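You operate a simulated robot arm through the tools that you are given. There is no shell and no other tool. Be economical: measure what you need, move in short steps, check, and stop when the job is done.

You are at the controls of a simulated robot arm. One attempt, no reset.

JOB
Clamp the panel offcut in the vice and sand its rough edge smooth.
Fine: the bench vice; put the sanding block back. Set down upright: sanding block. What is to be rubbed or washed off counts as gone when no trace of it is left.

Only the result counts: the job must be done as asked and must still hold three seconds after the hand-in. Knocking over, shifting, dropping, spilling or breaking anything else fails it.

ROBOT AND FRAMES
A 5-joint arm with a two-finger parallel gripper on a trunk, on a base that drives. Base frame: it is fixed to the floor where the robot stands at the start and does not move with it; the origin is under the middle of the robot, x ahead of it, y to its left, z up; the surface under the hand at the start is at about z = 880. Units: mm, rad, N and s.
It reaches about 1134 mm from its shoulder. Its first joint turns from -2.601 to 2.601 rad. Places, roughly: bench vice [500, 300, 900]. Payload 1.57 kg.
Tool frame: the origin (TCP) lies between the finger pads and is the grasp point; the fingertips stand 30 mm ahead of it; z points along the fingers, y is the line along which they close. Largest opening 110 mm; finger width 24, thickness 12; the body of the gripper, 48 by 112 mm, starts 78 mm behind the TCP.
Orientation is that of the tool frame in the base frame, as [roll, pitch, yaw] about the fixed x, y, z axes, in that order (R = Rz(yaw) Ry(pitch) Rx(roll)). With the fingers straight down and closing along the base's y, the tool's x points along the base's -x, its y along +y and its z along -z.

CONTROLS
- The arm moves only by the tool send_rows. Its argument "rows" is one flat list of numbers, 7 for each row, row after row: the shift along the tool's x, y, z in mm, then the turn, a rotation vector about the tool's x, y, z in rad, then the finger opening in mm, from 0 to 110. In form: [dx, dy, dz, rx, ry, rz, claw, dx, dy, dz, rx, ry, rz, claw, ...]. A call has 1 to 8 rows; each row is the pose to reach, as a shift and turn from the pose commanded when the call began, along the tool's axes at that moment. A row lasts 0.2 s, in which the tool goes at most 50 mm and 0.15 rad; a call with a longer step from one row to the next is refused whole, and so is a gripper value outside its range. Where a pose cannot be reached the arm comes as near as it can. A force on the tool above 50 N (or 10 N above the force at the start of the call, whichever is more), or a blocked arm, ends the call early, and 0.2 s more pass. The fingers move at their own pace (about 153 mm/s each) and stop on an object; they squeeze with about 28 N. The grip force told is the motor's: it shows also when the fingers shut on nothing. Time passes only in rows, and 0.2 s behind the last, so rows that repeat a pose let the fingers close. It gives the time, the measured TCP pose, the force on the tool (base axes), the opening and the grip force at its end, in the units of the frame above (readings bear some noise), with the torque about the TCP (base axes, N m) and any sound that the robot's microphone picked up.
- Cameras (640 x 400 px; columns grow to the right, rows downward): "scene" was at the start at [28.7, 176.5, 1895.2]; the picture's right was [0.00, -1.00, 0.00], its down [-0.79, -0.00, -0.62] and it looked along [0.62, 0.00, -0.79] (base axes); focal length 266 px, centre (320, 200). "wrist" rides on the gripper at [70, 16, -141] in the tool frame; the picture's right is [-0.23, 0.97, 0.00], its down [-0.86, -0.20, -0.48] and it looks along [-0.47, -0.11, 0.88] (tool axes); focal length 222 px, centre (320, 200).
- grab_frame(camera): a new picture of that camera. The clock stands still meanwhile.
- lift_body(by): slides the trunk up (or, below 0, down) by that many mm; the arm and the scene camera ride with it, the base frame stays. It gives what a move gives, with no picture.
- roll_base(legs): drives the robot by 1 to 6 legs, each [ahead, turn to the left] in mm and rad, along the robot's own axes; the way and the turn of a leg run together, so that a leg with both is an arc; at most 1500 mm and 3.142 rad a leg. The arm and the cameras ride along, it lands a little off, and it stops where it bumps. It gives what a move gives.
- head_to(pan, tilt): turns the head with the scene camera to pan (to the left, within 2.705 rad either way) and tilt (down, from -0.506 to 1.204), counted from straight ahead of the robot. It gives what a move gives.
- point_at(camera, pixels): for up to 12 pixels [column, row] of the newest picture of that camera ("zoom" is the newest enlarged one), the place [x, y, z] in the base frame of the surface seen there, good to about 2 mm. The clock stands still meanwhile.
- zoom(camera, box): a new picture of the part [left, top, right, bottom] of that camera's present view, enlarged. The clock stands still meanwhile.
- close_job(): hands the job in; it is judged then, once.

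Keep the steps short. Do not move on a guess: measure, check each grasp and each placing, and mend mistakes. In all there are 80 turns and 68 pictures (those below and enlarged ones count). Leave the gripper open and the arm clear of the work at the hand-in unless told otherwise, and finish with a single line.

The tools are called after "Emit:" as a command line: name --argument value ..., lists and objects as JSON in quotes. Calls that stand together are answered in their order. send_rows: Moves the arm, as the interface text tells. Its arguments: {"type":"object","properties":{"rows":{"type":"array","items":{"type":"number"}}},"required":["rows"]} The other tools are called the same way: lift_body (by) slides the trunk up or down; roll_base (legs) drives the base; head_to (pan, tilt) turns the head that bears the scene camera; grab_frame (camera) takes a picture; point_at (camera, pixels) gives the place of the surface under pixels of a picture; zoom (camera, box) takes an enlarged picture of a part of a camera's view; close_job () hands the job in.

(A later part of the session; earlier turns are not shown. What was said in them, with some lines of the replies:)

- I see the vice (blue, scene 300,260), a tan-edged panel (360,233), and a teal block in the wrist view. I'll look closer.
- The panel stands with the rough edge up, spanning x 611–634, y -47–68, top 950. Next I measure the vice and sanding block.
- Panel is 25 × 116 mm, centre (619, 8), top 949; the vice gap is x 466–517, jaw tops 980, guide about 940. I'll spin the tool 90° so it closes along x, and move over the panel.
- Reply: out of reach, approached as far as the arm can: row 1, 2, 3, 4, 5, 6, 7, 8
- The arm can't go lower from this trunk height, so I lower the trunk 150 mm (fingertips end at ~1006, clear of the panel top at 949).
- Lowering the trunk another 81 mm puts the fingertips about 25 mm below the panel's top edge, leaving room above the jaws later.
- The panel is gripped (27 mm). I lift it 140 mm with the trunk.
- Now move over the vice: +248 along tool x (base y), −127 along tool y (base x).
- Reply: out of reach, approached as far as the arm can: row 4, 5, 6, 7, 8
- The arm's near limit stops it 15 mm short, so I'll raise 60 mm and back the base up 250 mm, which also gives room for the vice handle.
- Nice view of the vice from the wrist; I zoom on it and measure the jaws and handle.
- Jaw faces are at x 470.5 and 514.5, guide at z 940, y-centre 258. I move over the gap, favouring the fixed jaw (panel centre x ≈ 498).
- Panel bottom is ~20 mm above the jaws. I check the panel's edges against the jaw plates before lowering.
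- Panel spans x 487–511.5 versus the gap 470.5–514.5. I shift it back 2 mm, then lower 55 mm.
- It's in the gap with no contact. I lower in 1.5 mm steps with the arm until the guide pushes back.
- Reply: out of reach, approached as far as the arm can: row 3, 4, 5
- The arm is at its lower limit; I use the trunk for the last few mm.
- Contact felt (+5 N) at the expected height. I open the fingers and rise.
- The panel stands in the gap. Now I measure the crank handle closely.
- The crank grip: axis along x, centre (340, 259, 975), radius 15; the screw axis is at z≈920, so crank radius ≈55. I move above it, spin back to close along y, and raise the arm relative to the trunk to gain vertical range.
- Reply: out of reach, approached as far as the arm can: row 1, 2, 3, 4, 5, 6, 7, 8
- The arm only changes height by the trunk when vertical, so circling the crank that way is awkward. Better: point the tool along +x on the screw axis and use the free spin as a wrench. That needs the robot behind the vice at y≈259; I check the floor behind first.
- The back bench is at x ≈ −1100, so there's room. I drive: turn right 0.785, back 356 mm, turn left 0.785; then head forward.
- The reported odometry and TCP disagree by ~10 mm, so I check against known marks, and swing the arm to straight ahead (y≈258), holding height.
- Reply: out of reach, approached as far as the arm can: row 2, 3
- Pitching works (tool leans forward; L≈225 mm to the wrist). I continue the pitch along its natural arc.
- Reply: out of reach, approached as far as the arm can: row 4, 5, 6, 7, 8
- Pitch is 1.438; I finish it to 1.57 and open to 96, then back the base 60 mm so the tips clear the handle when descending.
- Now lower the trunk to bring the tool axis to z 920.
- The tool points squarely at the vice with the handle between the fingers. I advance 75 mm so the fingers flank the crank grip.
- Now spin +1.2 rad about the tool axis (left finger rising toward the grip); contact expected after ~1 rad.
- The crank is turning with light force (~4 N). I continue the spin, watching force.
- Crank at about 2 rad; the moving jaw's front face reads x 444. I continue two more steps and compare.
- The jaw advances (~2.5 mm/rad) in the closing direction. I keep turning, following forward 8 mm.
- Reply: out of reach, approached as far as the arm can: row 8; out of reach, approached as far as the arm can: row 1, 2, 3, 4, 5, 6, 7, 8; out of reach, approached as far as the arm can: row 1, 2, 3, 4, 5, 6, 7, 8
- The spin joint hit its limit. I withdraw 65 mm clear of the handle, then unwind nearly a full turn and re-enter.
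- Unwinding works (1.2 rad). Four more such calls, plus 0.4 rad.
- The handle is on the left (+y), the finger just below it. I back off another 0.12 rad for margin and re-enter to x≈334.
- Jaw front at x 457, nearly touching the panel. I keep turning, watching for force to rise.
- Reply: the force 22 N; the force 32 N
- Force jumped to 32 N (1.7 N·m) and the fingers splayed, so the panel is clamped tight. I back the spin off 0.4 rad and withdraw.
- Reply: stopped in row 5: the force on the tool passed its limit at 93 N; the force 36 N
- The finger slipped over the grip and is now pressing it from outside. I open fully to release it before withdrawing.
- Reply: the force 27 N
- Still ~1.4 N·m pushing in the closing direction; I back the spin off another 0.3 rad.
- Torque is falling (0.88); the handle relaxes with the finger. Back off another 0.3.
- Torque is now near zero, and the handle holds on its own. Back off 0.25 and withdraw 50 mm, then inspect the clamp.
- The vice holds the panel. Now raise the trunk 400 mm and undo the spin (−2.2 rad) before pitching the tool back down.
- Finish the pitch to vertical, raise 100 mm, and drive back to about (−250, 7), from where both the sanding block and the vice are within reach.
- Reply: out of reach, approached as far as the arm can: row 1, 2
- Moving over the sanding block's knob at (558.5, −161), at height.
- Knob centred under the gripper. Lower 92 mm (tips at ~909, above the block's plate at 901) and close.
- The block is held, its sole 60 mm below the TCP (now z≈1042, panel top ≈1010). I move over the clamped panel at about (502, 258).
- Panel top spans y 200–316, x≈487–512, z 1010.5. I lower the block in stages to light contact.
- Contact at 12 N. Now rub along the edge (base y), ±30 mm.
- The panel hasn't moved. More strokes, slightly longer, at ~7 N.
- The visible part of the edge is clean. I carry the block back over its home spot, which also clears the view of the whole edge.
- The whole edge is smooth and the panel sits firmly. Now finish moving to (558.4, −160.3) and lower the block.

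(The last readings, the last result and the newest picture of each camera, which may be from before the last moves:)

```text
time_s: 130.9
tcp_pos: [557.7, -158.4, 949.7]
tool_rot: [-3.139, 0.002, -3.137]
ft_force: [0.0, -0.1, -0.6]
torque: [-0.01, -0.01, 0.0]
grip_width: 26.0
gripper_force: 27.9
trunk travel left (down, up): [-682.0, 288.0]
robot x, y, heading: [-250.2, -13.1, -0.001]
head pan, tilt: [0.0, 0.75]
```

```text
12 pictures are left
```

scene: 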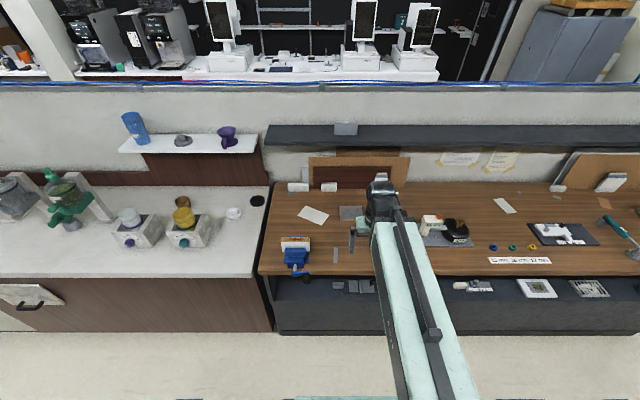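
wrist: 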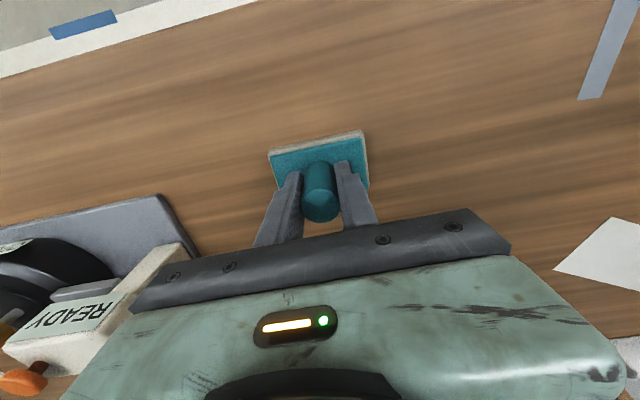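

About 9 mm to go (trunk travel 673 when I gripped it). Nudge y −1.5 and lower gently.

Emit:
send_rows --rows '[0, -1.5, 0, 0, 0, 0, 10, 0, -1.5, 0, 0, 0, 0, 10]'

Emit:
lift_body --by -8

Emit:
lift_body --by -1

```text
time_s: 131.5
tcp_pos: [558.1, -161.6, 950.5]
tool_rot: [-3.14, 0.003, -3.137]
ft_force: [0.5, 0.0, -0.6]
torque: [0.0, 0.02, 0.01]
grip_width: 26.0
gripper_force: 28.2
trunk travel left (down, up): [-682.0, 288.0]
robot x, y, heading: [-247.6, -15.9, -0.001]
head pan, tilt: [0.0, 0.75]
```

```text
time_s: 132.1
tcp_pos: [559.5, -160.0, 941.5]
tool_rot: [-3.138, 0.002, -3.137]
ft_force: [-0.4, 0.4, -0.9]
torque: [0.0, 0.02, 0.04]
grip_width: 25.9
gripper_force: 27.6
trunk travel left (down, up): [-674.0, 296.0]
robot x, y, heading: [-248.1, -13.4, -0.002]
head pan, tilt: [0.0, 0.75]
```

```text
time_s: 132.6
tcp_pos: [560.3, -160.0, 940.8]
tool_rot: [-3.14, 0.001, -3.136]
ft_force: [0.3, 0.7, -1.2]
torque: [0.01, 0.02, 0.0]
grip_width: 26.0
gripper_force: 28.7
trunk travel left (down, up): [-673.0, 297.0]
robot x, y, heading: [-253.0, -12.2, -0.001]
head pan, tilt: [0.0, 0.75]
```

No contact yet; 1 mm more.

Emit:
lift_body --by -1

```text
time_s: 133.1
tcp_pos: [558.2, -161.5, 939.9]
tool_rot: [-3.14, 0.002, -3.137]
ft_force: [3.3, -1.9, 11.6]
torque: [0.45, -0.11, -0.11]
grip_width: 26.0
gripper_force: 28.3
trunk travel left (down, up): [-672.0, 298.0]
robot x, y, heading: [-246.3, -12.8, -0.002]
head pan, tilt: [0.0, 0.75]
```

Contact at 12 N. Open gently and rise.

Emit:
send_rows --rows '[0, 0, 0, 0, 0, 0, 40, 0, 0, 0, 0, 0, 0, 80, 0, 0, 0, 0, 0, 0, 80]'

Emit:
lift_body --by 200

Emit:
grab_frame --camera "wrist"

Emit:
grab_frame --camera "scene"

```text
time_s: 133.9
tcp_pos: [559.7, -161.6, 939.2]
tool_rot: [-3.14, 0.002, -3.136]
ft_force: [1.0, -0.1, -0.4]
torque: [0.01, -0.02, -0.02]
grip_width: 80.0
gripper_force: 0.1
trunk travel left (down, up): [-672.0, 298.0]
robot x, y, heading: [-250.1, -15.7, -0.002]
head pan, tilt: [0.0, 0.75]
```

```text
time_s: 136.1
tcp_pos: [558.2, -160.5, 1139.4]
tool_rot: [-3.14, 0.002, -3.137]
ft_force: [-0.1, -0.3, 0.4]
torque: [-0.02, -0.02, 0.0]
grip_width: 79.9
gripper_force: 0.1
trunk travel left (down, up): [-872.0, 98.0]
robot x, y, heading: [-248.6, -13.8, -0.006]
head pan, tilt: [0.0, 0.75]
```

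```text
11 pictures are left
```

wrist: 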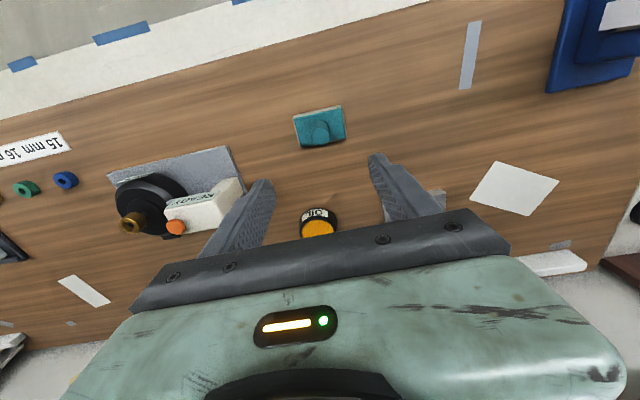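

```text
10 pictures are left
```

scene: 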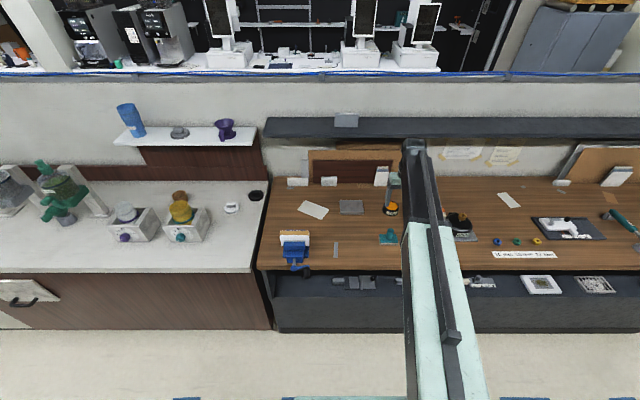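

The block is back, upright. One last close look at the clamped edge.

Emit:
zoom --camera "scene" --box '[275, 225, 315, 255]'

Emit:
point_at --camera "zoom" --pixels '[[300, 130], [300, 200], [160, 120], [480, 120], [300, 182]]'

```text
13.33 times, centred on (295, 240) of scene
```

zoom: 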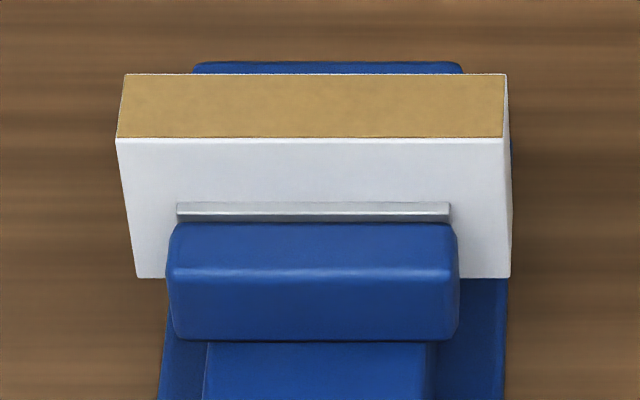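

```text
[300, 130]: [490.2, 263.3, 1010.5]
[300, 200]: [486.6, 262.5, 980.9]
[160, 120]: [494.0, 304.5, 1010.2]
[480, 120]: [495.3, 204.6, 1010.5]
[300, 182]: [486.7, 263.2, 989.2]
```

The edge is clean with no marks left, the panel is held between the jaws, and the gripper is open and clear. Handing in.

Emit:
close_job

```text
The job is handed in.
```

The panel offcut is clamped in the vice with its rough edge sanded smooth, and the sanding block is back upright in its original place.
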